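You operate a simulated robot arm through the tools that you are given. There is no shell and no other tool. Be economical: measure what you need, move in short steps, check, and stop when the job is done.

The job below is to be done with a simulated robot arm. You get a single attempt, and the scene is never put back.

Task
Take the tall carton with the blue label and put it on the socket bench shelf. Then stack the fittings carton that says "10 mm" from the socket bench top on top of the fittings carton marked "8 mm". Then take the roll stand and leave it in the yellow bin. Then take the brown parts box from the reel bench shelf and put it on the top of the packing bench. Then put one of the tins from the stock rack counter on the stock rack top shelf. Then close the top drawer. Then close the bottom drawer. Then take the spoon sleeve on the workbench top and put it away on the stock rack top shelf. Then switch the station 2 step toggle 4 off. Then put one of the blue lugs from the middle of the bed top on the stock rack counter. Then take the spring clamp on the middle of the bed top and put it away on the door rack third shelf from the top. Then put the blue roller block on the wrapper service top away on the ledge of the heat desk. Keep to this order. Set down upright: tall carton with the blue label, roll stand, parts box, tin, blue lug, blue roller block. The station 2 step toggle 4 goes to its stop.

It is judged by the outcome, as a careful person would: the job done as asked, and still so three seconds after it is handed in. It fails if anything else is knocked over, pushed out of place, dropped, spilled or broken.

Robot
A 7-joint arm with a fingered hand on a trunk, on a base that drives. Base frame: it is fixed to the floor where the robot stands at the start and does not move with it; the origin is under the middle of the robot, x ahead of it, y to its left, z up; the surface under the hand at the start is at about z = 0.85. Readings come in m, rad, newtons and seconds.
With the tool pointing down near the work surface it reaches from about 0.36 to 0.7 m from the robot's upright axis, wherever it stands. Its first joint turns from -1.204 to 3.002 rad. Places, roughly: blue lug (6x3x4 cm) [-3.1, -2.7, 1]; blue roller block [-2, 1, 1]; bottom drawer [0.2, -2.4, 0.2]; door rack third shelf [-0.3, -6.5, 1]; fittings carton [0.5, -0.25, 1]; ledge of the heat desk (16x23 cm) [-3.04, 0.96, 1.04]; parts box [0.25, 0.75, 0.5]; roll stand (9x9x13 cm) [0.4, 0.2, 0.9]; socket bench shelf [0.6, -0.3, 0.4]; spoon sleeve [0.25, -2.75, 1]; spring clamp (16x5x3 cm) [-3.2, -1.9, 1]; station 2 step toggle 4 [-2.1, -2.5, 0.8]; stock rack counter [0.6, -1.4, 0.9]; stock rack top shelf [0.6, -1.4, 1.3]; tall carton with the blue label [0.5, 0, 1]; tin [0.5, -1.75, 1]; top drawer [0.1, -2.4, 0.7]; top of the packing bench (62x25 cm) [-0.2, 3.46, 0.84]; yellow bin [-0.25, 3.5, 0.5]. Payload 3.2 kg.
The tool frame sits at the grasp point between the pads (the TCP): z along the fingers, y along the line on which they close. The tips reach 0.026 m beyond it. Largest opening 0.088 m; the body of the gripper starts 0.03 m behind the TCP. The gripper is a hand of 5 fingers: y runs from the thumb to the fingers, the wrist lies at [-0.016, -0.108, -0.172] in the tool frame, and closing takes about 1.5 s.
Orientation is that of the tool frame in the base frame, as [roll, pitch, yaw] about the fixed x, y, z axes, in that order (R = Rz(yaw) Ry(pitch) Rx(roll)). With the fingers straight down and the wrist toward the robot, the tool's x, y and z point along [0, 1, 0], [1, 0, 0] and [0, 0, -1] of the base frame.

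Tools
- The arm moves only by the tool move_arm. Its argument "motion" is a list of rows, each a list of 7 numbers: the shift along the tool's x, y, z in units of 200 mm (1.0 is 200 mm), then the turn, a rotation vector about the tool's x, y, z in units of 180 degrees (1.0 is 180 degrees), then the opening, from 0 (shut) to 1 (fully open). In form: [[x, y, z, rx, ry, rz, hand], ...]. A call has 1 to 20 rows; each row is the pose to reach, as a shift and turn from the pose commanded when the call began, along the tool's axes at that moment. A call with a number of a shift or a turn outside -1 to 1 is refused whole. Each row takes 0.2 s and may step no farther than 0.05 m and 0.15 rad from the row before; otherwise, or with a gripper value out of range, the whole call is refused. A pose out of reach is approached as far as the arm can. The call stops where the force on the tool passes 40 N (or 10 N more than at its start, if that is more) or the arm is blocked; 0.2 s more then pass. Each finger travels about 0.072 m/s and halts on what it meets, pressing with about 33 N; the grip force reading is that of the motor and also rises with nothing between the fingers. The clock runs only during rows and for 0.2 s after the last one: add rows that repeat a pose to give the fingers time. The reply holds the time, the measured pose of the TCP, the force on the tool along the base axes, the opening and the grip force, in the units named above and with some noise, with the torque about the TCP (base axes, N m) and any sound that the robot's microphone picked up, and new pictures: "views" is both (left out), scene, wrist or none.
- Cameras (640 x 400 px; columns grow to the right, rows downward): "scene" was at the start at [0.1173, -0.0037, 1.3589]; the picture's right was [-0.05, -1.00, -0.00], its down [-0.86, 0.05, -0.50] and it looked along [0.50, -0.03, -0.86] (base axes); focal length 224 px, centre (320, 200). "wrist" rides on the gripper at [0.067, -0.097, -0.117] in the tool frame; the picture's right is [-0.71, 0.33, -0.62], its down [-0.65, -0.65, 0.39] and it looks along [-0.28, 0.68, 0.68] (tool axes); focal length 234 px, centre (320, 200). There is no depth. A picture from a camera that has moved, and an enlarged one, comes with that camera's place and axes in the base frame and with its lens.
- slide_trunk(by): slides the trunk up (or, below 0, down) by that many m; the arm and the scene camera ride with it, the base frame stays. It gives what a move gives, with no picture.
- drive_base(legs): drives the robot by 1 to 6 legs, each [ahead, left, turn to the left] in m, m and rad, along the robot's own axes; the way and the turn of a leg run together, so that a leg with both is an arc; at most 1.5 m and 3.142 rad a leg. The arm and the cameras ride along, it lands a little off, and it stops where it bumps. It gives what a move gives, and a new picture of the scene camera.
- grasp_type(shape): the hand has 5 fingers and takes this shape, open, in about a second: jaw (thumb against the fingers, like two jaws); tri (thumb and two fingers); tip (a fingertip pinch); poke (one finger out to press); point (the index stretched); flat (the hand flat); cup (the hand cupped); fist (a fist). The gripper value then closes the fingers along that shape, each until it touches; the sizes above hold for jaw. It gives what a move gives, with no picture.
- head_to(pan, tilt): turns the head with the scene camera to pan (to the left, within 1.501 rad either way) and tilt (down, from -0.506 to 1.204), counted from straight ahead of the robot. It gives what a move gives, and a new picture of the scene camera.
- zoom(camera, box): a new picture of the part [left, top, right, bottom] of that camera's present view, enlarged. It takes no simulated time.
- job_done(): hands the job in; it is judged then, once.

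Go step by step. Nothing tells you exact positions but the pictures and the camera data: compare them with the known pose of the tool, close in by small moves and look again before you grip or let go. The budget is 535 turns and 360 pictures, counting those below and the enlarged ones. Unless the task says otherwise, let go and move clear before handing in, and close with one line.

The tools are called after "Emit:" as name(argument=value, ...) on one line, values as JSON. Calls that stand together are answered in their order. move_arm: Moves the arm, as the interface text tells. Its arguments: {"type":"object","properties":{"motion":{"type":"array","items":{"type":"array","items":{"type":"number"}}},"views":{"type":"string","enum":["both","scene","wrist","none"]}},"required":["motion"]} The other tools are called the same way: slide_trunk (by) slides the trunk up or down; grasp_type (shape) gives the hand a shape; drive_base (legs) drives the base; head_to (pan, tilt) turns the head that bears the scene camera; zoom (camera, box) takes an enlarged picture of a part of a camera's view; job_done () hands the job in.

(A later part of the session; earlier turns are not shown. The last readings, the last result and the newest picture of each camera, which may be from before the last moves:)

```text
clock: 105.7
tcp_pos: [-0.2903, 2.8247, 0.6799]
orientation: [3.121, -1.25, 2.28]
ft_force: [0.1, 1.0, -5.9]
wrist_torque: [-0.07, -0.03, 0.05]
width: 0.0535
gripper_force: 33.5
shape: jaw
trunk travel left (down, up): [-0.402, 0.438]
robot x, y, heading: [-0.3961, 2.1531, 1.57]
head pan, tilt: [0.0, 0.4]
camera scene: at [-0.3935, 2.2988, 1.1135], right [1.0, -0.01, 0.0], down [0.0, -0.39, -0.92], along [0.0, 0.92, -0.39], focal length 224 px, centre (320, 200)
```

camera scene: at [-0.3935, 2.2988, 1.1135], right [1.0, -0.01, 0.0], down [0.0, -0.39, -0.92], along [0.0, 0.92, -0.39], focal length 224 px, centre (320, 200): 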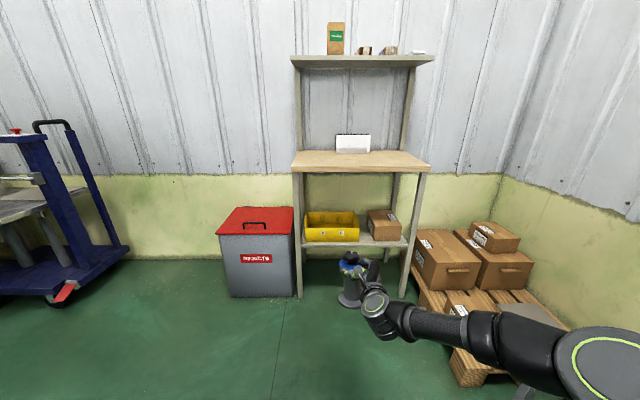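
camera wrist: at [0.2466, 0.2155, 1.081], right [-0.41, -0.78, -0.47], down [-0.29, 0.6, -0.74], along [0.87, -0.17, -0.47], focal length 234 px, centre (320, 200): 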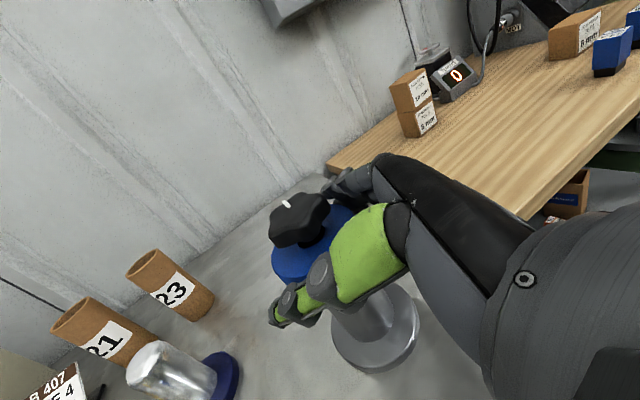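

Emit:
slide_trunk(by=-0.015)

Emit:
drive_base(legs=[[0.4, 0.0215, 0]])

Emit:
zoom(camera="scene", box=[240, 160, 480, 310])

```text
clock: 106.3
tcp_pos: [-0.2894, 2.8248, 0.6655]
orientation: [3.113, -1.248, 2.288]
ft_force: [-0.5, 0.4, -6.3]
wrist_torque: [-0.08, -0.05, -0.01]
width: 0.0536
gripper_force: 33.4
shape: jaw
trunk travel left (down, up): [-0.387, 0.453]
robot x, y, heading: [-0.3929, 2.1544, 1.564]
head pan, tilt: [0.0, 0.4]
```

```text
clock: 108.8
tcp_pos: [-0.3115, 3.2309, 0.6658]
orientation: [3.122, -1.252, 2.282]
ft_force: [-0.1, -1.0, -5.7]
wrist_torque: [-0.09, -0.01, 0.02]
width: 0.0536
gripper_force: 33.1
shape: jaw
trunk travel left (down, up): [-0.387, 0.453]
robot x, y, heading: [-0.4143, 2.5592, 1.57]
head pan, tilt: [0.0, 0.4]
camera scene: at [-0.4135, 2.7054, 1.0984], right [1.0, 0.0, 0.0], down [0.0, -0.39, -0.92], along [0.0, 0.92, -0.39], focal length 224 px, centre (320, 200)
```

scene: 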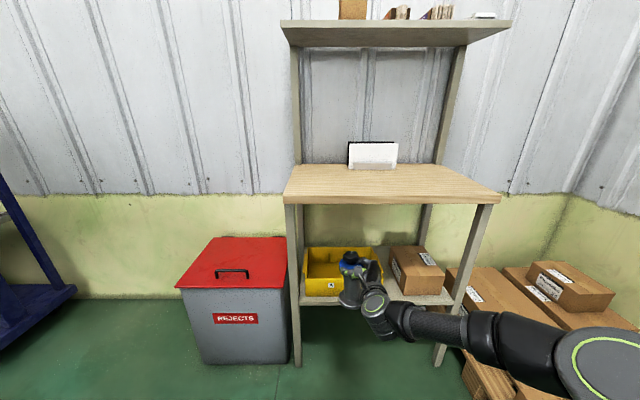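

```text
2.67 times, centred on (360, 235) of scene
camera zoom: at [-0.4135, 2.7054, 1.0984], right [1.0, 0.0, 0.0], down [0.0, -0.39, -0.92], along [0.0, 0.92, -0.39], focal length 598 px, centre (213, 107)
```

zoom: 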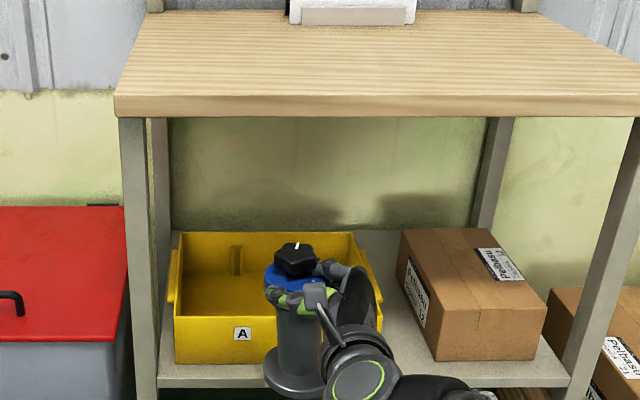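

Emit:
slide_trunk(by=0.015)

Emit:
drive_base(legs=[[0.215, 0, 0]])

Emit:
zoom(camera="scene", box=[240, 200, 480, 350])

```text
clock: 109.4
tcp_pos: [-0.3114, 3.2323, 0.6793]
orientation: [3.12, -1.247, 2.285]
ft_force: [-0.2, 0.3, -7.2]
wrist_torque: [-0.07, -0.02, 0.02]
width: 0.0532
gripper_force: 32.8
shape: jaw
trunk travel left (down, up): [-0.402, 0.438]
robot x, y, heading: [-0.4144, 2.5583, 1.565]
head pan, tilt: [0.0, 0.4]
```

```text
clock: 111.1
tcp_pos: [-0.3115, 3.4433, 0.6802]
orientation: [3.115, -1.248, 2.289]
ft_force: [-0.6, -0.5, -6.6]
wrist_torque: [-0.09, -0.01, 0.04]
width: 0.0534
gripper_force: 32.8
shape: jaw
trunk travel left (down, up): [-0.402, 0.438]
robot x, y, heading: [-0.4133, 2.7746, 1.568]
head pan, tilt: [0.0, 0.4]
camera scene: at [-0.4131, 2.9183, 1.1134], right [1.0, 0.0, 0.0], down [0.0, -0.39, -0.92], along [0.0, 0.92, -0.39], focal length 224 px, centre (320, 200)
```

scene: 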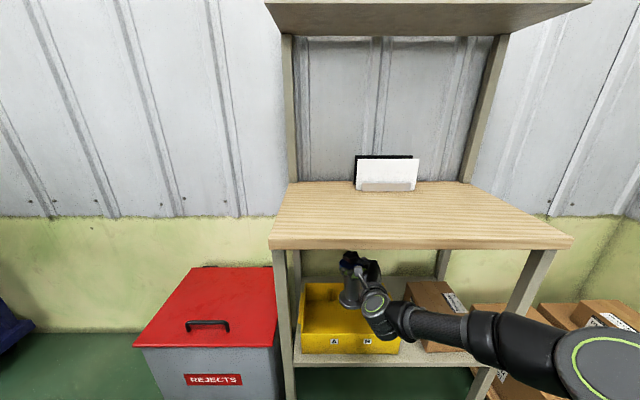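

```text
2.67 times, centred on (360, 275) of scene
camera zoom: at [-0.4131, 2.9183, 1.1134], right [1.0, 0.0, 0.0], down [0.0, -0.39, -0.92], along [0.0, 0.92, -0.39], focal length 598 px, centre (213, 0)
```

zoom: 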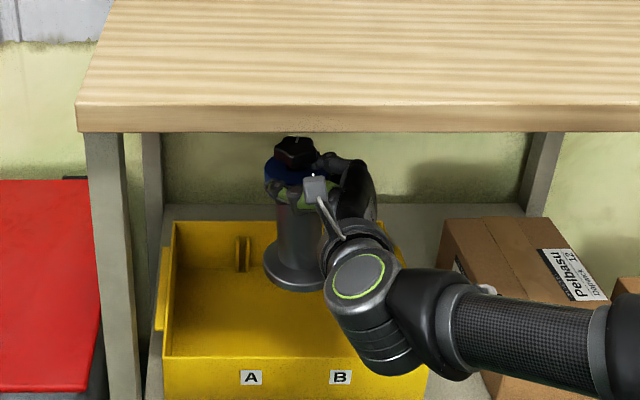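

Emit:
slide_trunk(by=-0.11)

Emit:
zoom(camera="scene", box=[240, 200, 480, 350])

```text
clock: 112.5
tcp_pos: [-0.3111, 3.4434, 0.5706]
orientation: [3.119, -1.251, 2.285]
ft_force: [0.4, 0.3, -6.0]
wrist_torque: [-0.04, -0.07, 0.05]
width: 0.0533
gripper_force: 33.4
shape: jaw
trunk travel left (down, up): [-0.292, 0.548]
robot x, y, heading: [-0.4148, 2.7748, 1.574]
head pan, tilt: [0.0, 0.4]
```

```text
2.67 times, centred on (360, 275) of scene
camera zoom: at [-0.4132, 2.9175, 1.0035], right [1.0, 0.0, 0.0], down [0.0, -0.39, -0.92], along [0.0, 0.92, -0.39], focal length 598 px, centre (213, 0)
```

zoom: 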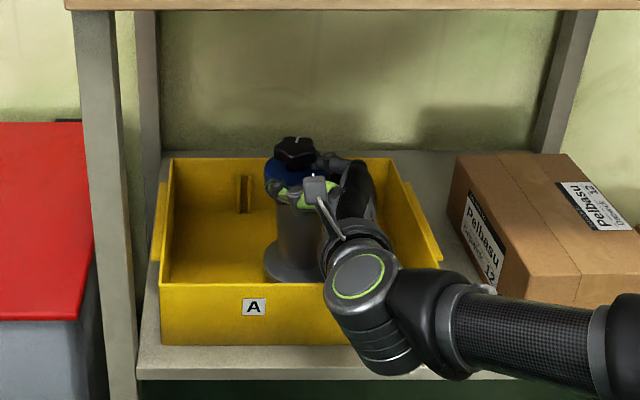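

Emit:
slide_trunk(by=-0.018)

Emit:
slide_trunk(by=-0.006)

```text
clock: 113.2
tcp_pos: [-0.3124, 3.4436, 0.5521]
orientation: [3.12, -1.249, 2.285]
ft_force: [0.2, -0.1, -6.3]
wrist_torque: [-0.09, -0.05, 0.01]
width: 0.0534
gripper_force: 33.1
shape: jaw
trunk travel left (down, up): [-0.274, 0.566]
robot x, y, heading: [-0.4161, 2.7726, 1.572]
head pan, tilt: [0.0, 0.4]
```

```text
clock: 113.7
tcp_pos: [-0.3108, 3.4429, 0.5465]
orientation: [3.115, -1.249, 2.286]
ft_force: [-0.2, 0.7, -5.5]
wrist_torque: [-0.09, -0.04, -0.01]
width: 0.0535
gripper_force: 33.0
shape: jaw
trunk travel left (down, up): [-0.268, 0.572]
robot x, y, heading: [-0.413, 2.772, 1.573]
head pan, tilt: [0.0, 0.4]
```

Emit:
slide_trunk(by=-0.006)

Emit:
slide_trunk(by=-0.004)

```text
clock: 114.3
tcp_pos: [-0.3113, 3.4437, 0.542]
orientation: [3.109, -1.253, 2.295]
ft_force: [1.1, -1.4, -0.2]
wrist_torque: [0.07, -0.02, -0.01]
width: 0.0532
gripper_force: 32.7
shape: jaw
trunk travel left (down, up): [-0.262, 0.578]
robot x, y, heading: [-0.4126, 2.7721, 1.569]
head pan, tilt: [0.0, 0.4]
```

```text
clock: 114.8
tcp_pos: [-0.311, 3.4425, 0.5409]
orientation: [3.105, -1.257, 2.296]
ft_force: [1.6, -2.4, 10.8]
wrist_torque: [0.21, -0.02, -0.08]
width: 0.0534
gripper_force: 33.1
shape: jaw
trunk travel left (down, up): [-0.258, 0.582]
robot x, y, heading: [-0.4123, 2.7723, 1.569]
head pan, tilt: [0.0, 0.4]
```

Seated on the bin floor. Release gently.

Emit:
slide_trunk(by=0.002)

Emit:
move_arm(motion=[[0, 0, 0, 0, 0, 0, 0.65], [0, 0, 0, 0, 0, 0, 0.8], [0, 0, 0, 0, 0, 0, 1], [0, 0, 0, 0, 0, 0, 1], [0, 0, 0, 0, 0, 0, 1]], views="none")

Emit:
zoom(camera="scene", box=[240, 200, 480, 350])

```text
clock: 115.3
tcp_pos: [-0.3113, 3.4418, 0.5418]
orientation: [3.108, -1.252, 2.295]
ft_force: [1.3, -2.5, 9.3]
wrist_torque: [0.28, -0.01, -0.03]
width: 0.0532
gripper_force: 33.2
shape: jaw
trunk travel left (down, up): [-0.26, 0.58]
robot x, y, heading: [-0.416, 2.7728, 1.569]
head pan, tilt: [0.0, 0.4]
```

```text
clock: 116.5
tcp_pos: [-0.3116, 3.4429, 0.5402]
orientation: [3.11, -1.251, 2.294]
ft_force: [1.4, 0.3, -0.2]
wrist_torque: [-0.02, 0.01, 0.01]
width: 0.0877
gripper_force: 0.0
shape: jaw
trunk travel left (down, up): [-0.26, 0.58]
robot x, y, heading: [-0.4105, 2.773, 1.568]
head pan, tilt: [0.0, 0.4]
```

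```text
2.67 times, centred on (360, 275) of scene
camera zoom: at [-0.4134, 2.9166, 0.9716], right [1.0, 0.0, 0.0], down [0.0, -0.39, -0.92], along [0.0, 0.92, -0.39], focal length 598 px, centre (213, 0)
```

zoom: 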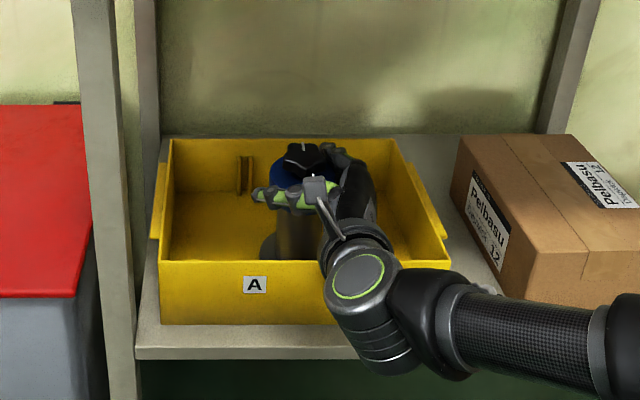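

Emit:
move_arm(motion=[[0, 0, -0.15, 0, 0, 0, 1], [0, 0, -0.3, 0, 0, 0, 1], [0, 0, -0.45, 0, 0, 0, 1], [0, 0, -0.6, 0, 0, 0, 1]], views="none")

Emit:
drive_base(legs=[[-0.3, 0, 0]])

Emit:
zoom(camera="scene", box=[240, 180, 480, 330])

```text
clock: 117.5
tcp_pos: [-0.2376, 3.3559, 0.5769]
orientation: [3.121, -1.25, 2.283]
ft_force: [0.4, 0.8, -0.6]
wrist_torque: [0.02, 0.01, 0.03]
width: 0.0878
gripper_force: 0.1
shape: jaw
trunk travel left (down, up): [-0.26, 0.58]
robot x, y, heading: [-0.4133, 2.7753, 1.571]
head pan, tilt: [0.0, 0.4]
```

```text
clock: 119.5
tcp_pos: [-0.2396, 3.0596, 0.5781]
orientation: [3.112, -1.249, 2.297]
ft_force: [0.2, 0.4, 0.2]
wrist_torque: [0.02, -0.01, 0.02]
width: 0.0878
gripper_force: 0.1
shape: jaw
trunk travel left (down, up): [-0.26, 0.58]
robot x, y, heading: [-0.4177, 2.4748, 1.569]
head pan, tilt: [0.0, 0.4]
camera scene: at [-0.4138, 2.6191, 0.9717], right [1.0, 0.0, 0.0], down [0.0, -0.39, -0.92], along [0.0, 0.92, -0.39], focal length 224 px, centre (320, 200)
```

scene: 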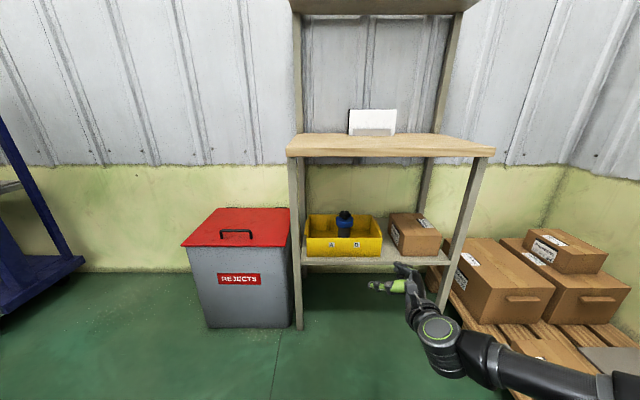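

```text
2.67 times, centred on (360, 255) of scene
camera zoom: at [-0.4138, 2.6191, 0.9717], right [1.0, 0.0, 0.0], down [0.0, -0.39, -0.92], along [0.0, 0.92, -0.39], focal length 598 px, centre (213, 53)
```

zoom: 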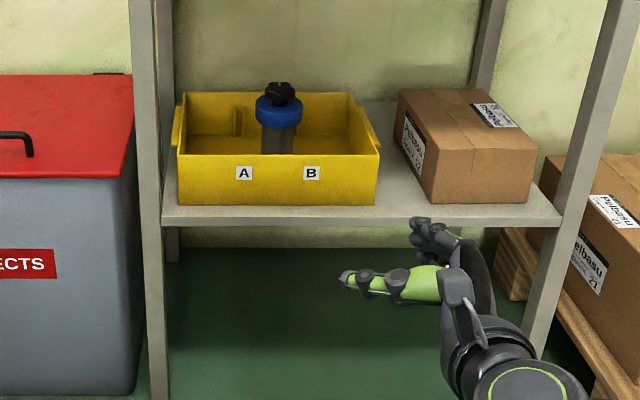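

Roll stand is upright in the bin. Now travel back to the reel bench for the parts box.

Emit:
drive_base(legs=[[-0.35, 0, 0], [0, 0, 0.45], [-1.049, 0.414, 0], [-0.375, 0.49, 0], [0, 0, -1.0], [0, 0, -1.02]])

Emit:
head_to(pan=0.4, tilt=0.4)

```text
clock: 136.8
tcp_pos: [-0.0139, 0.2619, 0.5781]
orientation: [3.114, -1.249, 0.72]
ft_force: [-1.3, 0.6, 0.7]
wrist_torque: [0.01, -0.01, 0.06]
width: 0.0879
gripper_force: 0.1
shape: jaw
trunk travel left (down, up): [-0.26, 0.58]
robot x, y, heading: [-0.5952, 0.4392, 0.0]
head pan, tilt: [0.0, 0.4]
camera scene: at [-0.4526, 0.4374, 0.9716], right [0.0, -1.0, 0.0], down [-0.39, 0.0, -0.92], along [0.92, 0.0, -0.39], focal length 224 px, centre (320, 200)
```

scene: 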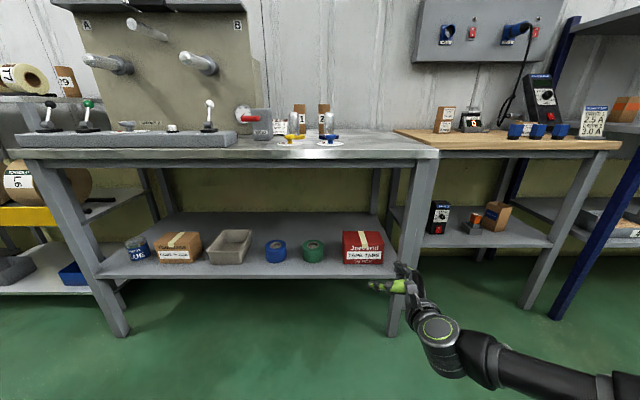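

```text
clock: 137.6
tcp_pos: [-0.0131, 0.2618, 0.5774]
orientation: [3.112, -1.249, 0.722]
ft_force: [-0.5, -0.1, 0.2]
wrist_torque: [0.0, 0.02, -0.01]
width: 0.088
gripper_force: 0.0
shape: jaw
trunk travel left (down, up): [-0.26, 0.58]
robot x, y, heading: [-0.5963, 0.4361, 0.002]
head pan, tilt: [0.4, 0.4]
camera scene: at [-0.4598, 0.4734, 0.9716], right [0.39, -0.92, 0.0], down [-0.36, -0.15, -0.92], along [0.85, 0.36, -0.39], focal length 224 px, centre (320, 200)
```

scene: 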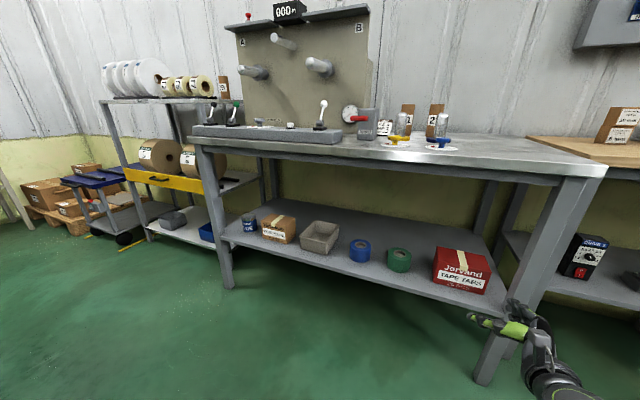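

Emit:
zoom(camera="scene", box=[210, 180, 370, 280])

```text
4.00 times, centred on (290, 230) of scene
camera zoom: at [-0.4598, 0.4734, 0.9716], right [0.39, -0.92, 0.0], down [-0.36, -0.15, -0.92], along [0.85, 0.36, -0.39], focal length 898 px, centre (440, 80)
```

zoom: 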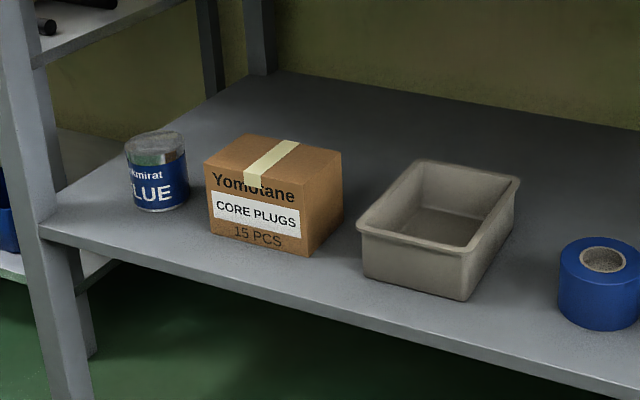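

Emit:
drive_base(legs=[[0.05, 0.65, 0]])

Emit:
head_to(pan=-0.1, tilt=0.5)

Emit:
zoom(camera="scene", box=[200, 160, 440, 310])

```text
clock: 141.3
tcp_pos: [0.0385, 0.9241, 0.5773]
orientation: [3.12, -1.25, 0.71]
ft_force: [-0.2, 0.4, 0.5]
wrist_torque: [-0.01, -0.02, 0.0]
width: 0.0876
gripper_force: 0.1
shape: jaw
trunk travel left (down, up): [-0.26, 0.58]
robot x, y, heading: [-0.542, 1.1019, -0.011]
head pan, tilt: [0.4, 0.4]
camera scene: at [-0.4074, 1.1364, 0.9717], right [0.39, -0.92, 0.0], down [-0.36, -0.15, -0.92], along [0.85, 0.35, -0.39], focal length 224 px, centre (320, 200)
```

scene: 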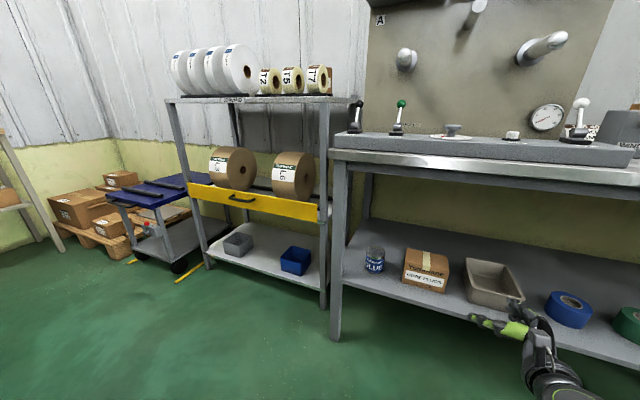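

```text
clock: 142.2
tcp_pos: [0.0398, 0.9236, 0.577]
orientation: [3.112, -1.25, 0.717]
ft_force: [-0.3, -0.3, 0.0]
wrist_torque: [0.03, 0.0, -0.01]
width: 0.0881
gripper_force: 0.0
shape: jaw
trunk travel left (down, up): [-0.26, 0.58]
robot x, y, heading: [-0.5419, 1.1019, -0.004]
head pan, tilt: [-0.099, 0.499]
camera scene: at [-0.4024, 1.0913, 0.9625], right [-0.1, -0.99, 0.0], down [-0.48, 0.05, -0.88], along [0.87, -0.09, -0.48], focal length 224 px, centre (320, 200)
```

scene: 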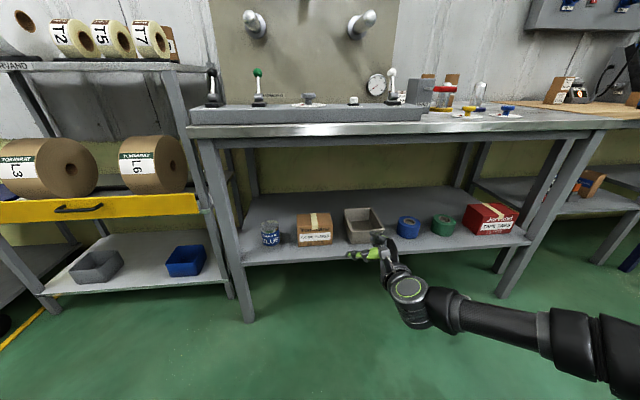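

```text
2.67 times, centred on (320, 235) of scene
camera zoom: at [-0.4024, 1.0913, 0.9625], right [-0.1, -0.99, 0.0], down [-0.48, 0.05, -0.88], along [0.87, -0.09, -0.48], focal length 598 px, centre (320, 107)
```

zoom: 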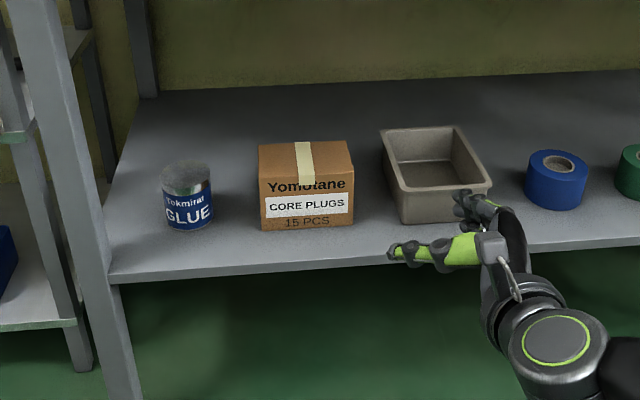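

Emit:
zoom(camera="scene", box=[288, 205, 352, 245])

```text
10.00 times, centred on (320, 225) of scene
camera zoom: at [-0.4024, 1.0913, 0.9625], right [-0.1, -0.99, 0.0], down [-0.48, 0.05, -0.88], along [0.87, -0.09, -0.48], focal length 2244 px, centre (320, -50)
```

zoom: 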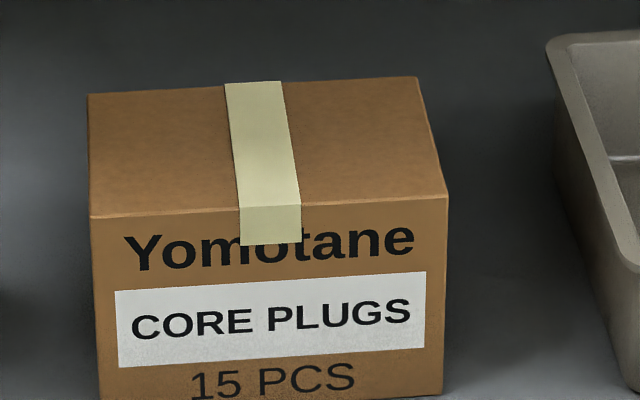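

The box is about 13–14 cm wide, ~8–9 cm deep, ~9.5 cm tall, so front-to-back fits the hand only barely. Check whether another hand shape opens wider.

Emit:
grasp_type(shape="cup")

Emit:
grasp_type(shape="tri")

Emit:
grasp_type(shape="jaw")

```text
clock: 143.2
tcp_pos: [0.0386, 0.9227, 0.5776]
orientation: [3.114, -1.248, 0.716]
ft_force: [0.9, -0.2, 0.9]
wrist_torque: [-0.01, 0.02, -0.01]
width: 0.06
gripper_force: 0.1
shape: cup
trunk travel left (down, up): [-0.26, 0.58]
robot x, y, heading: [-0.5417, 1.1016, -0.01]
head pan, tilt: [-0.099, 0.499]
```

```text
clock: 144.1
tcp_pos: [0.0387, 0.9228, 0.5768]
orientation: [3.11, -1.25, 0.719]
ft_force: [0.1, 0.1, 0.7]
wrist_torque: [-0.03, 0.0, -0.01]
width: 0.0878
gripper_force: 0.0
shape: tri
trunk travel left (down, up): [-0.26, 0.58]
robot x, y, heading: [-0.5452, 1.1017, -0.007]
head pan, tilt: [-0.099, 0.499]
```

```text
clock: 144.9
tcp_pos: [0.0396, 0.9231, 0.5774]
orientation: [3.112, -1.25, 0.717]
ft_force: [0.6, 0.2, 0.6]
wrist_torque: [-0.03, -0.01, 0.04]
width: 0.0879
gripper_force: 0.1
shape: jaw
trunk travel left (down, up): [-0.26, 0.58]
robot x, y, heading: [-0.5444, 1.101, -0.004]
head pan, tilt: [-0.099, 0.499]
```

Emit:
move_arm(motion=[[0, 0, 0, 0, -0.044, 0, 1], [0, 0, 0, 0, -0.088, 0, 1], [0, 0, 0, 0, -0.132, 0, 1], [0, 0, 0, 0, -0.176, 0, 1], [0, 0, 0, 0, -0.22, 0, 1], [0, 0, 0, 0, -0.264, 0, 1], [0, 0, 0, 0, -0.308, 0, 1], [0, 0, 0, 0, -0.352, 0, 1], [0, 0, 0, 0, -0.3977, 0, 1]], views="none")

Emit:
move_arm(motion=[[0, 0, 0, 0, 0, -0.042, 1], [0, 0, 0, 0, 0, -0.084, 1], [0, 0, 0, 0, 0, -0.126, 1], [0, 0, 0, 0, 0, -0.168, 1], [0, 0, 0, 0, 0, -0.21, 1], [0, 0, 0, 0, 0, -0.25, 1], [0, 0, 0, 0, 0, -0.284, 1]], views="scene")

```text
clock: 146.9
tcp_pos: [0.0397, 0.9175, 0.587]
orientation: [-3.134, -0.04, 0.671]
ft_force: [0.1, -0.1, 1.0]
wrist_torque: [-0.02, -0.01, -0.04]
width: 0.0879
gripper_force: 0.1
shape: jaw
trunk travel left (down, up): [-0.26, 0.58]
robot x, y, heading: [-0.5426, 1.1002, -0.001]
head pan, tilt: [-0.099, 0.499]
```

```text
clock: 148.6
tcp_pos: [0.0384, 0.924, 0.5774]
orientation: [3.137, 0.006, 1.586]
ft_force: [0.0, -0.1, -0.5]
wrist_torque: [0.02, 0.02, 0.0]
width: 0.0878
gripper_force: 0.1
shape: jaw
trunk travel left (down, up): [-0.26, 0.58]
robot x, y, heading: [-0.5424, 1.1004, -0.004]
head pan, tilt: [-0.099, 0.499]
camera scene: at [-0.4024, 1.0912, 0.9625], right [-0.1, -0.99, 0.0], down [-0.48, 0.05, -0.88], along [0.87, -0.09, -0.48], focal length 224 px, centre (320, 200)
```

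scene: 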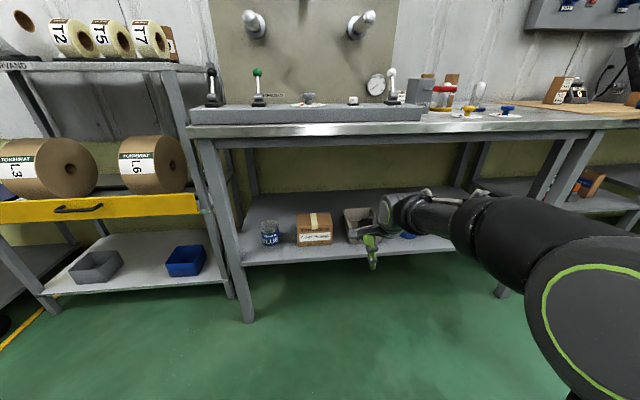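

Emit:
slide_trunk(by=-0.045)

Emit:
drive_base(legs=[[0.17, 0.115, 0]])

Emit:
move_arm(motion=[[0, 0, 0, 0, 0, 0, 1]], views="wrist")

```text
clock: 149.4
tcp_pos: [0.039, 0.9224, 0.5309]
orientation: [3.136, 0.008, 1.583]
ft_force: [-0.3, 1.4, -0.1]
wrist_torque: [0.01, -0.02, 0.0]
width: 0.0881
gripper_force: 0.1
shape: jaw
trunk travel left (down, up): [-0.215, 0.625]
robot x, y, heading: [-0.5421, 1.104, -0.007]
head pan, tilt: [-0.099, 0.499]
```

```text
clock: 151.0
tcp_pos: [0.2075, 1.037, 0.5325]
orientation: [3.136, 0.007, 1.583]
ft_force: [0.1, -0.8, -0.3]
wrist_torque: [0.0, -0.01, 0.01]
width: 0.0884
gripper_force: 0.1
shape: jaw
trunk travel left (down, up): [-0.215, 0.625]
robot x, y, heading: [-0.3757, 1.2129, -0.004]
head pan, tilt: [-0.099, 0.499]
camera scene: at [-0.2352, 1.2053, 0.9175], right [-0.1, -0.99, 0.0], down [-0.48, 0.05, -0.88], along [0.87, -0.09, -0.48], focal length 224 px, centre (320, 200)
```

scene: 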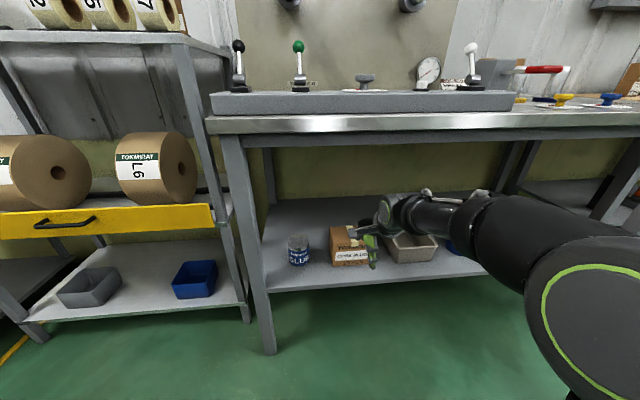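

```text
clock: 151.4
tcp_pos: [0.2065, 1.0374, 0.5322]
orientation: [3.136, 0.01, 1.582]
ft_force: [0.0, -0.4, -0.3]
wrist_torque: [0.01, 0.02, 0.0]
width: 0.0884
gripper_force: 0.0
shape: jaw
trunk travel left (down, up): [-0.215, 0.625]
robot x, y, heading: [-0.3796, 1.2139, -0.003]
head pan, tilt: [-0.099, 0.499]
camera wrist: at [0.1084, 1.1044, 0.6485], right [0.34, -0.7, 0.63], down [-0.64, -0.66, -0.39], along [0.69, -0.27, -0.67], focal length 234 px, centre (320, 200)
```

wrist: 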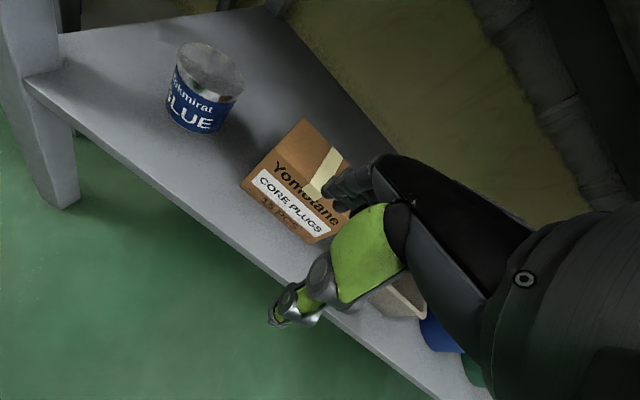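

Emit:
zoom(camera="wrist", box=[220, 100, 380, 260])

Emit:
zoom(camera="scene", box=[310, 210, 390, 280])

```text
2.50 times, centred on (300, 180) of wrist
camera zoom: at [0.1084, 1.1044, 0.6485], right [0.34, -0.7, 0.63], down [-0.64, -0.66, -0.39], along [0.69, -0.27, -0.67], focal length 585 px, centre (370, 250)
```

zoom: 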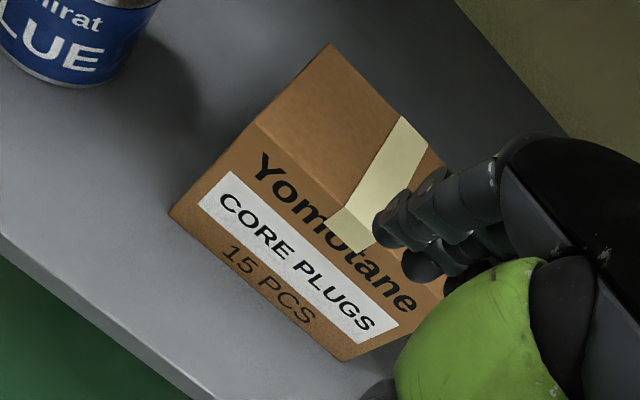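

```text
5.71 times, centred on (350, 245) of scene
camera zoom: at [-0.2352, 1.2053, 0.9175], right [-0.1, -0.99, 0.0], down [-0.48, 0.05, -0.88], along [0.87, -0.09, -0.48], focal length 1282 px, centre (149, -57)
```

zoom: 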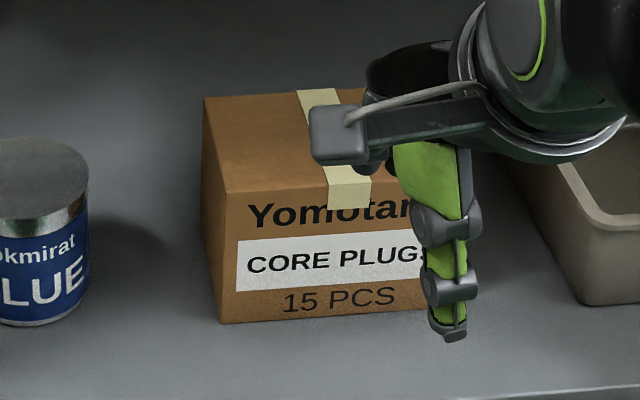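

Emit:
zoom(camera="scene", box=[328, 220, 376, 270])

```text
8.00 times, centred on (352, 245) of scene
camera zoom: at [-0.2352, 1.2053, 0.9175], right [-0.1, -0.99, 0.0], down [-0.48, 0.05, -0.88], along [0.87, -0.09, -0.48], focal length 1795 px, centre (64, -160)
```

zoom: 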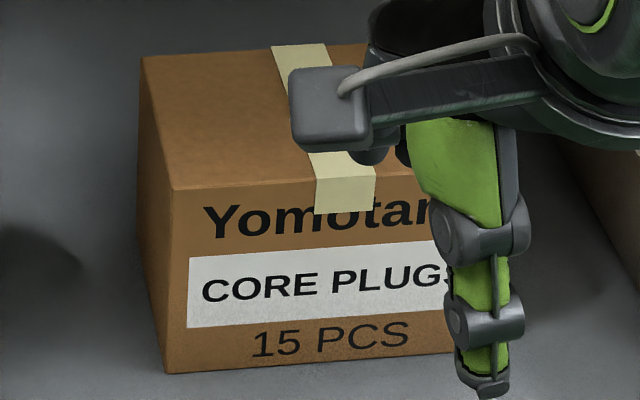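

The box is ≈9 cm deep, right at the limit of the 8.8 cm opening; I'll position exactly over it and measure more closely.

Emit:
drive_base(legs=[[0.146, 0.002, 0]])

Emit:
move_arm(motion=[[0, 0, 0, 0, 0, 0, 1]], views="wrist")

Emit:
zoom(camera="scene", box=[280, 200, 440, 300])

```text
clock: 152.8
tcp_pos: [0.353, 1.0365, 0.5335]
orientation: [3.136, 0.009, 1.58]
ft_force: [-0.5, 0.2, -0.1]
wrist_torque: [0.0, -0.01, -0.03]
width: 0.0879
gripper_force: 0.0
shape: jaw
trunk travel left (down, up): [-0.215, 0.625]
robot x, y, heading: [-0.2245, 1.2125, -0.007]
head pan, tilt: [-0.099, 0.499]
camera scene: at [-0.0875, 1.2062, 0.9175], right [-0.11, -0.99, 0.0], down [-0.48, 0.05, -0.88], along [0.87, -0.09, -0.48], focal length 224 px, centre (320, 200)
```

scene: 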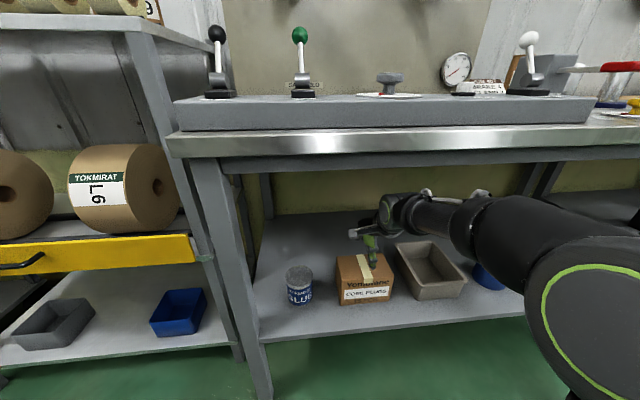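

```text
clock: 153.2
tcp_pos: [0.3545, 1.0365, 0.5314]
orientation: [3.137, 0.007, 1.58]
ft_force: [0.0, 1.2, 0.2]
wrist_torque: [-0.03, -0.01, -0.03]
width: 0.0879
gripper_force: 0.1
shape: jaw
trunk travel left (down, up): [-0.215, 0.625]
robot x, y, heading: [-0.2267, 1.2138, -0.006]
head pan, tilt: [-0.099, 0.499]
camera wrist: at [0.2557, 1.1041, 0.6485], right [0.34, -0.7, 0.63], down [-0.65, -0.66, -0.39], along [0.69, -0.28, -0.67], focal length 234 px, centre (320, 200)
```

wrist: 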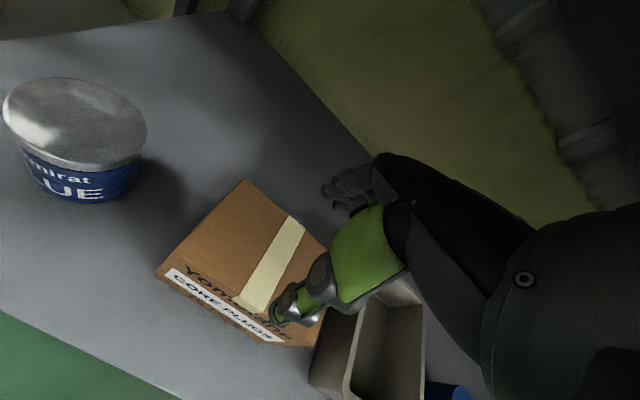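

```text
4.00 times, centred on (360, 250) of scene
camera zoom: at [-0.0876, 1.2062, 0.9175], right [-0.11, -0.99, 0.0], down [-0.48, 0.05, -0.88], along [0.87, -0.09, -0.48], focal length 898 px, centre (160, 0)
```

zoom: 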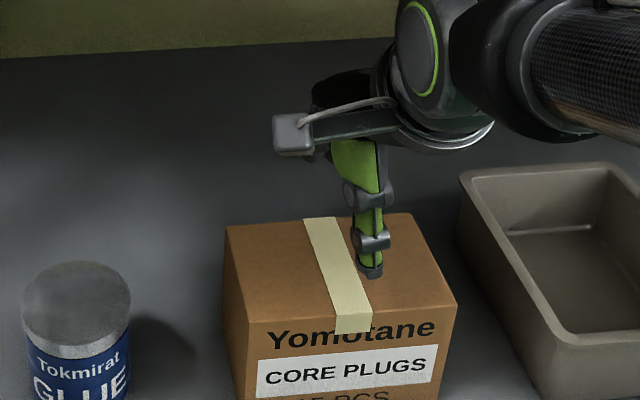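

Emit:
move_arm(motion=[[0, 0.003, 0.1, 0, 0, 0, 1], [0, 0.003, 0.18, 0, 0, 0, 1], [0, 0.003, 0.21, 0, 0, 0, 1], [0, 0.003, 0.24, 0, 0, 0, 1]], views="none")

Emit:
zoom(camera="scene", box=[300, 220, 412, 290])

```text
clock: 154.2
tcp_pos: [0.3543, 1.0363, 0.4836]
orientation: [3.137, 0.007, 1.579]
ft_force: [0.2, 0.9, -0.5]
wrist_torque: [0.0, 0.0, -0.01]
width: 0.0879
gripper_force: 0.0
shape: jaw
trunk travel left (down, up): [-0.215, 0.625]
robot x, y, heading: [-0.2289, 1.2158, -0.008]
head pan, tilt: [-0.099, 0.499]
```

```text
5.71 times, centred on (356, 255) of scene
camera zoom: at [-0.0876, 1.2062, 0.9175], right [-0.11, -0.99, 0.0], down [-0.48, 0.05, -0.88], along [0.87, -0.09, -0.48], focal length 1282 px, centre (114, -114)
```

zoom: 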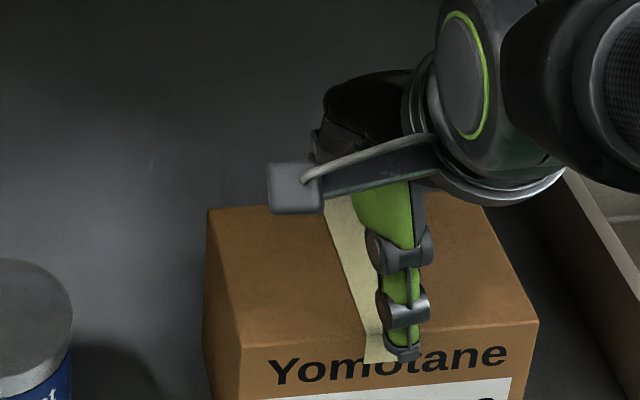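

Emit:
move_arm(motion=[[0, 0, 0.015, 0, 0, 0, 1], [0, 0, 0.03, 0, 0, 0, 1], [0, 0, 0.045, 0, 0, 0, 1]], views="none")

Emit:
zoom(camera="scene", box=[300, 220, 412, 290])

```text
clock: 155.0
tcp_pos: [0.3546, 1.0368, 0.4752]
orientation: [3.134, 0.006, 1.581]
ft_force: [1.5, -0.1, 1.9]
wrist_torque: [0.01, -0.1, -0.02]
width: 0.0879
gripper_force: 0.1
shape: jaw
trunk travel left (down, up): [-0.215, 0.625]
robot x, y, heading: [-0.2296, 1.218, -0.006]
head pan, tilt: [-0.099, 0.499]
```

```text
5.71 times, centred on (356, 255) of scene
camera zoom: at [-0.0878, 1.2063, 0.9176], right [-0.11, -0.99, 0.0], down [-0.48, 0.05, -0.88], along [0.87, -0.09, -0.48], focal length 1282 px, centre (114, -114)
```

zoom: 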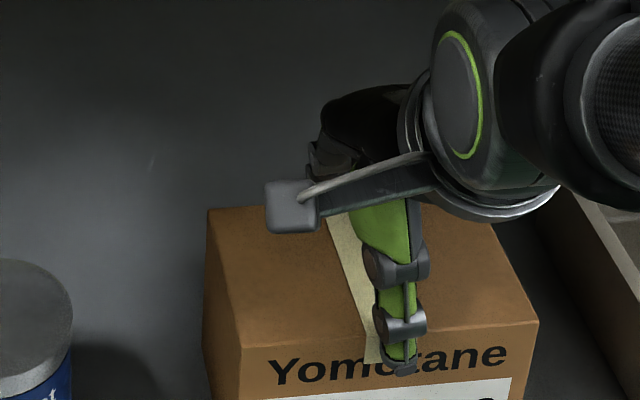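

Emit:
move_arm(motion=[[0, 0, -0.03, 0, 0, 0, 1], [0, 0.015, -0.03, 0, 0, 0, 1], [0, 0.015, 0, 0, 0, 0, 1], [0, 0.015, 0.015, 0, 0, 0, 1], [0, 0.015, 0.03, 0, 0, 0, 1]], views="none")

```text
clock: 156.2
tcp_pos: [0.3584, 1.0367, 0.4693]
orientation: [3.135, 0.006, 1.579]
ft_force: [-3.0, 0.7, 2.3]
wrist_torque: [-0.01, 0.15, -0.04]
width: 0.0879
gripper_force: 0.0
shape: jaw
trunk travel left (down, up): [-0.215, 0.625]
robot x, y, heading: [-0.2306, 1.2149, -0.007]
head pan, tilt: [-0.099, 0.499]
```

Emit:
move_arm(motion=[[0, -0.008, -0.02, 0, 0, 0, 1], [0, -0.008, 0, 0, 0, 0, 1], [0, -0.008, 0.02, 0, 0, 0, 1], [0, -0.008, 0.04, 0, 0, 0, 1]], views="none")

Emit:
zoom(camera="scene", box=[300, 220, 412, 290])

```text
clock: 157.2
tcp_pos: [0.3567, 1.0361, 0.4642]
orientation: [3.128, 0.007, 1.58]
ft_force: [0.2, 0.4, 13.7]
wrist_torque: [-0.02, -0.17, -0.01]
width: 0.0879
gripper_force: 0.0
shape: jaw
trunk travel left (down, up): [-0.215, 0.625]
robot x, y, heading: [-0.2276, 1.2134, -0.007]
head pan, tilt: [-0.099, 0.499]
```

```text
5.71 times, centred on (356, 255) of scene
camera zoom: at [-0.0892, 1.2068, 0.918], right [-0.11, -0.99, 0.0], down [-0.47, 0.05, -0.88], along [0.87, -0.09, -0.48], focal length 1282 px, centre (114, -114)
```

zoom: 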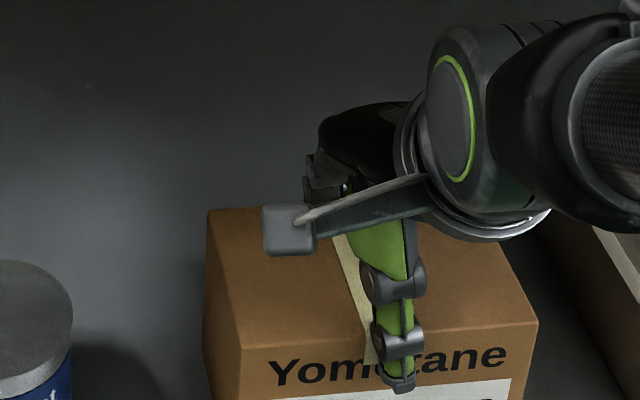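

Emit:
move_arm(motion=[[0, 0.004, 0.02, 0, 0, 0, 1], [0, 0.004, 0.04, 0, 0, 0, 1], [0, 0.004, 0.06, 0, 0, 0, 1]], views="wrist")

```text
clock: 158.0
tcp_pos: [0.3582, 1.0374, 0.4557]
orientation: [3.124, 0.006, 1.581]
ft_force: [3.4, -0.6, 26.3]
wrist_torque: [-0.1, -0.32, 0.06]
width: 0.0879
gripper_force: 0.0
shape: jaw
trunk travel left (down, up): [-0.215, 0.625]
robot x, y, heading: [-0.2306, 1.2211, -0.005]
head pan, tilt: [-0.099, 0.499]
camera wrist: at [0.2585, 1.1044, 0.5702], right [0.33, -0.7, 0.64], down [-0.64, -0.66, -0.4], along [0.7, -0.28, -0.66], focal length 234 px, centre (320, 200)
```

wrist: 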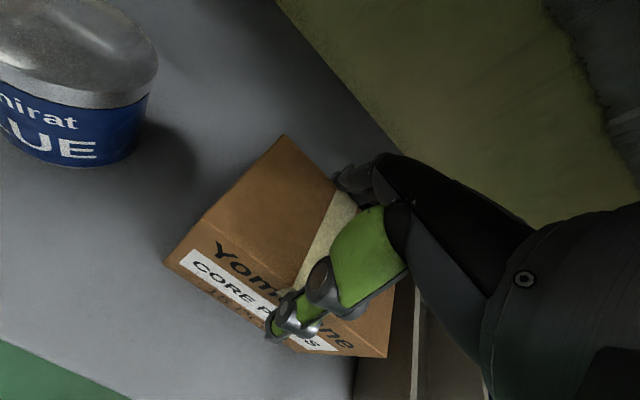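

The hand is straddling the box in a snug fit. Close and check.

Emit:
move_arm(motion=[[0, 0, -0.01, 0, 0, 0, 0.8], [0, 0, -0.01, 0, 0, 0, 0.5], [0, 0, -0.01, 0, 0, 0, 0], [0, 0, -0.01, 0, 0, 0, 0], [0, 0, -0.01, 0, 0, 0, 0], [0, 0, -0.01, 0, 0, 0, 0]], views="wrist")

Emit:
zoom(camera="scene", box=[300, 220, 412, 290])

```text
clock: 159.4
tcp_pos: [0.3578, 1.0376, 0.4561]
orientation: [3.125, 0.006, 1.582]
ft_force: [0.0, -1.5, 24.3]
wrist_torque: [-0.09, -0.56, 0.24]
width: 0.0819
gripper_force: 33.1
shape: jaw
trunk travel left (down, up): [-0.215, 0.625]
robot x, y, heading: [-0.2321, 1.2151, -0.001]
head pan, tilt: [-0.099, 0.499]
camera wrist: at [0.2582, 1.1044, 0.5707], right [0.33, -0.7, 0.63], down [-0.64, -0.66, -0.39], along [0.69, -0.28, -0.66], focal length 234 px, centre (320, 200)
```

wrist: 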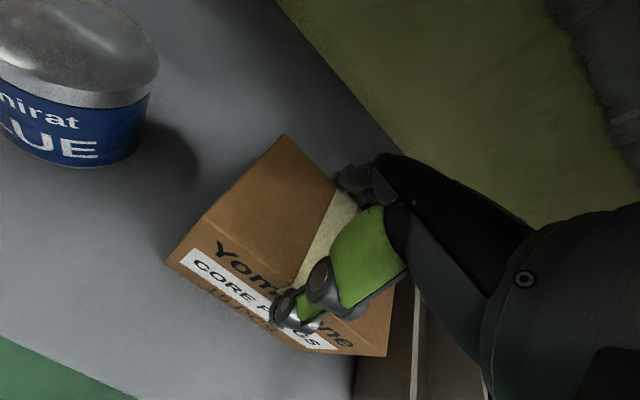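

```text
5.71 times, centred on (356, 255) of scene
camera zoom: at [-0.0909, 1.2071, 0.9181], right [-0.11, -0.99, 0.0], down [-0.47, 0.05, -0.88], along [0.88, -0.09, -0.47], focal length 1282 px, centre (114, -114)
```

zoom: 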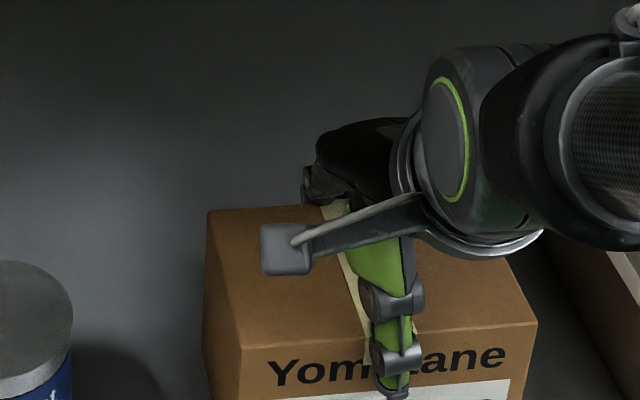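

Gripped at 8.2 cm. Lift a little.

Emit:
slide_trunk(by=0.05)

Emit:
zoom(camera="scene", box=[280, 200, 440, 300])

```text
clock: 160.3
tcp_pos: [0.3573, 1.0366, 0.4989]
orientation: [3.14, 0.005, 1.579]
ft_force: [-0.9, -0.5, -5.2]
wrist_torque: [-0.05, -0.01, 0.03]
width: 0.0815
gripper_force: 33.5
shape: jaw
trunk travel left (down, up): [-0.265, 0.575]
robot x, y, heading: [-0.2306, 1.2154, -0.005]
head pan, tilt: [-0.099, 0.499]
```

```text
4.00 times, centred on (360, 250) of scene
camera zoom: at [-0.0868, 1.206, 0.9673], right [-0.11, -0.99, 0.0], down [-0.48, 0.05, -0.88], along [0.87, -0.09, -0.48], focal length 898 px, centre (160, 0)
```

zoom: 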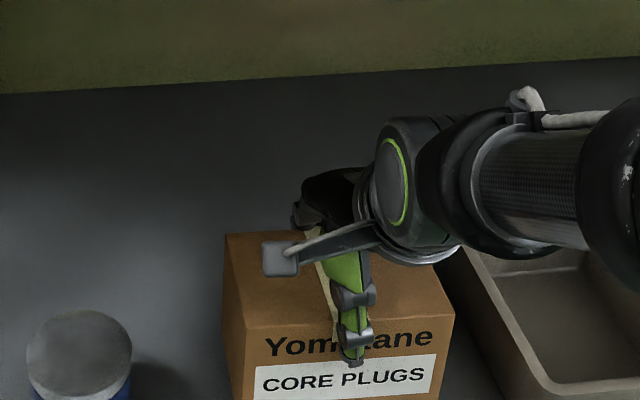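

Held. Back straight out.

Emit:
drive_base(legs=[[-0.34, 0, 0]])

Emit:
zoom(camera="scene", box=[240, 180, 480, 330])

```text
clock: 162.5
tcp_pos: [0.0218, 1.0368, 0.5]
orientation: [3.136, 0.006, 1.574]
ft_force: [0.1, -0.4, -4.5]
wrist_torque: [-0.02, -0.01, -0.01]
width: 0.0817
gripper_force: 33.2
shape: jaw
trunk travel left (down, up): [-0.265, 0.575]
robot x, y, heading: [-0.5591, 1.2156, -0.011]
head pan, tilt: [-0.099, 0.499]
camera scene: at [-0.4224, 1.2083, 0.9674], right [-0.11, -0.99, 0.0], down [-0.48, 0.05, -0.88], along [0.87, -0.1, -0.48], focal length 224 px, centre (320, 200)
```

scene: 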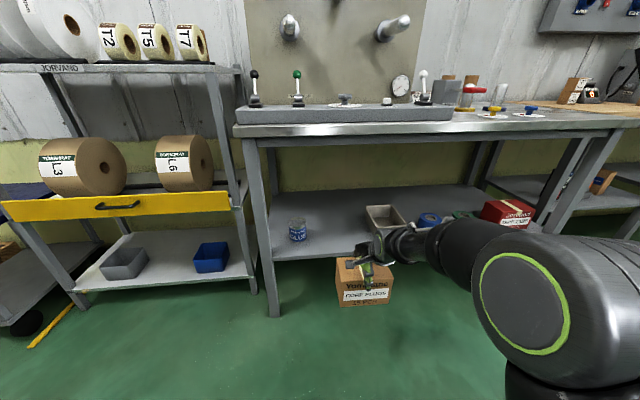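

```text
2.67 times, centred on (360, 255) of scene
camera zoom: at [-0.4224, 1.2083, 0.9674], right [-0.11, -0.99, 0.0], down [-0.48, 0.05, -0.88], along [0.87, -0.1, -0.48], focal length 598 px, centre (213, 53)
```

zoom: 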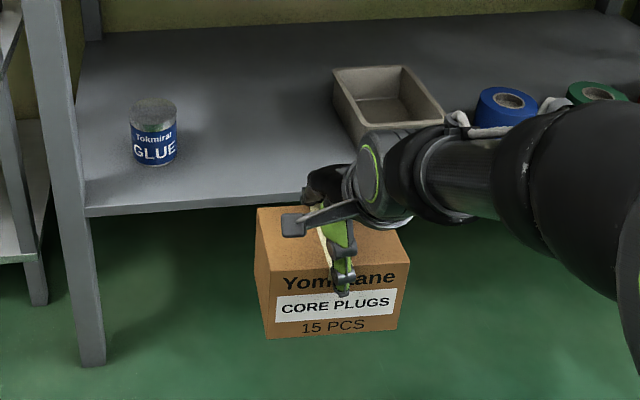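

Emit:
slide_trunk(by=0.4)

Emit:
slide_trunk(by=0.12)

Emit:
drive_base(legs=[[0.125, 0, 0.011], [0, 0.46, 0], [0, 0, 0.78], [0, 0, 0.79]])

```text
clock: 166.3
tcp_pos: [0.0223, 1.0365, 0.9001]
orientation: [3.138, 0.005, 1.575]
ft_force: [0.4, -0.4, -5.5]
wrist_torque: [-0.02, -0.01, -0.03]
width: 0.0815
gripper_force: 33.2
shape: jaw
trunk travel left (down, up): [-0.665, 0.175]
robot x, y, heading: [-0.5623, 1.216, -0.012]
head pan, tilt: [-0.099, 0.499]
```

```text
clock: 167.8
tcp_pos: [0.0226, 1.0364, 1.0205]
orientation: [3.138, 0.005, 1.576]
ft_force: [0.2, 0.5, -4.8]
wrist_torque: [0.0, -0.02, -0.03]
width: 0.0817
gripper_force: 32.9
shape: jaw
trunk travel left (down, up): [-0.785, 0.055]
robot x, y, heading: [-0.5622, 1.2176, -0.01]
head pan, tilt: [-0.099, 0.499]
```

```text
clock: 175.5
tcp_pos: [-0.2458, 2.2568, 1.0202]
orientation: [3.138, 0.006, 3.134]
ft_force: [0.3, -0.8, -5.2]
wrist_torque: [0.0, -0.02, -0.03]
width: 0.0817
gripper_force: 33.1
shape: jaw
trunk travel left (down, up): [-0.785, 0.055]
robot x, y, heading: [-0.4321, 1.6744, 1.547]
head pan, tilt: [-0.099, 0.499]
camera scene: at [-0.4217, 1.8151, 1.4874], right [0.99, -0.12, 0.0], down [-0.06, -0.48, -0.88], along [0.11, 0.87, -0.48], focal length 224 px, centre (320, 200)
```

scene: 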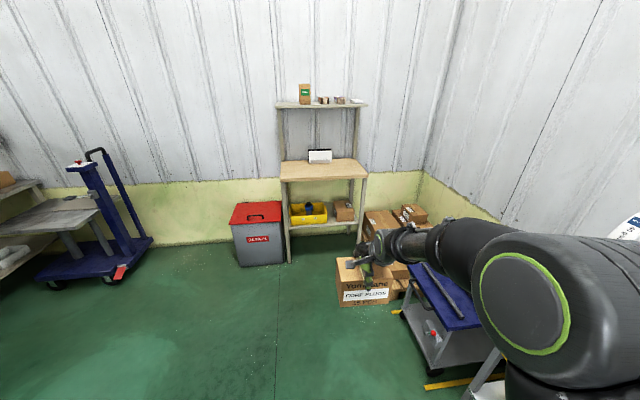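

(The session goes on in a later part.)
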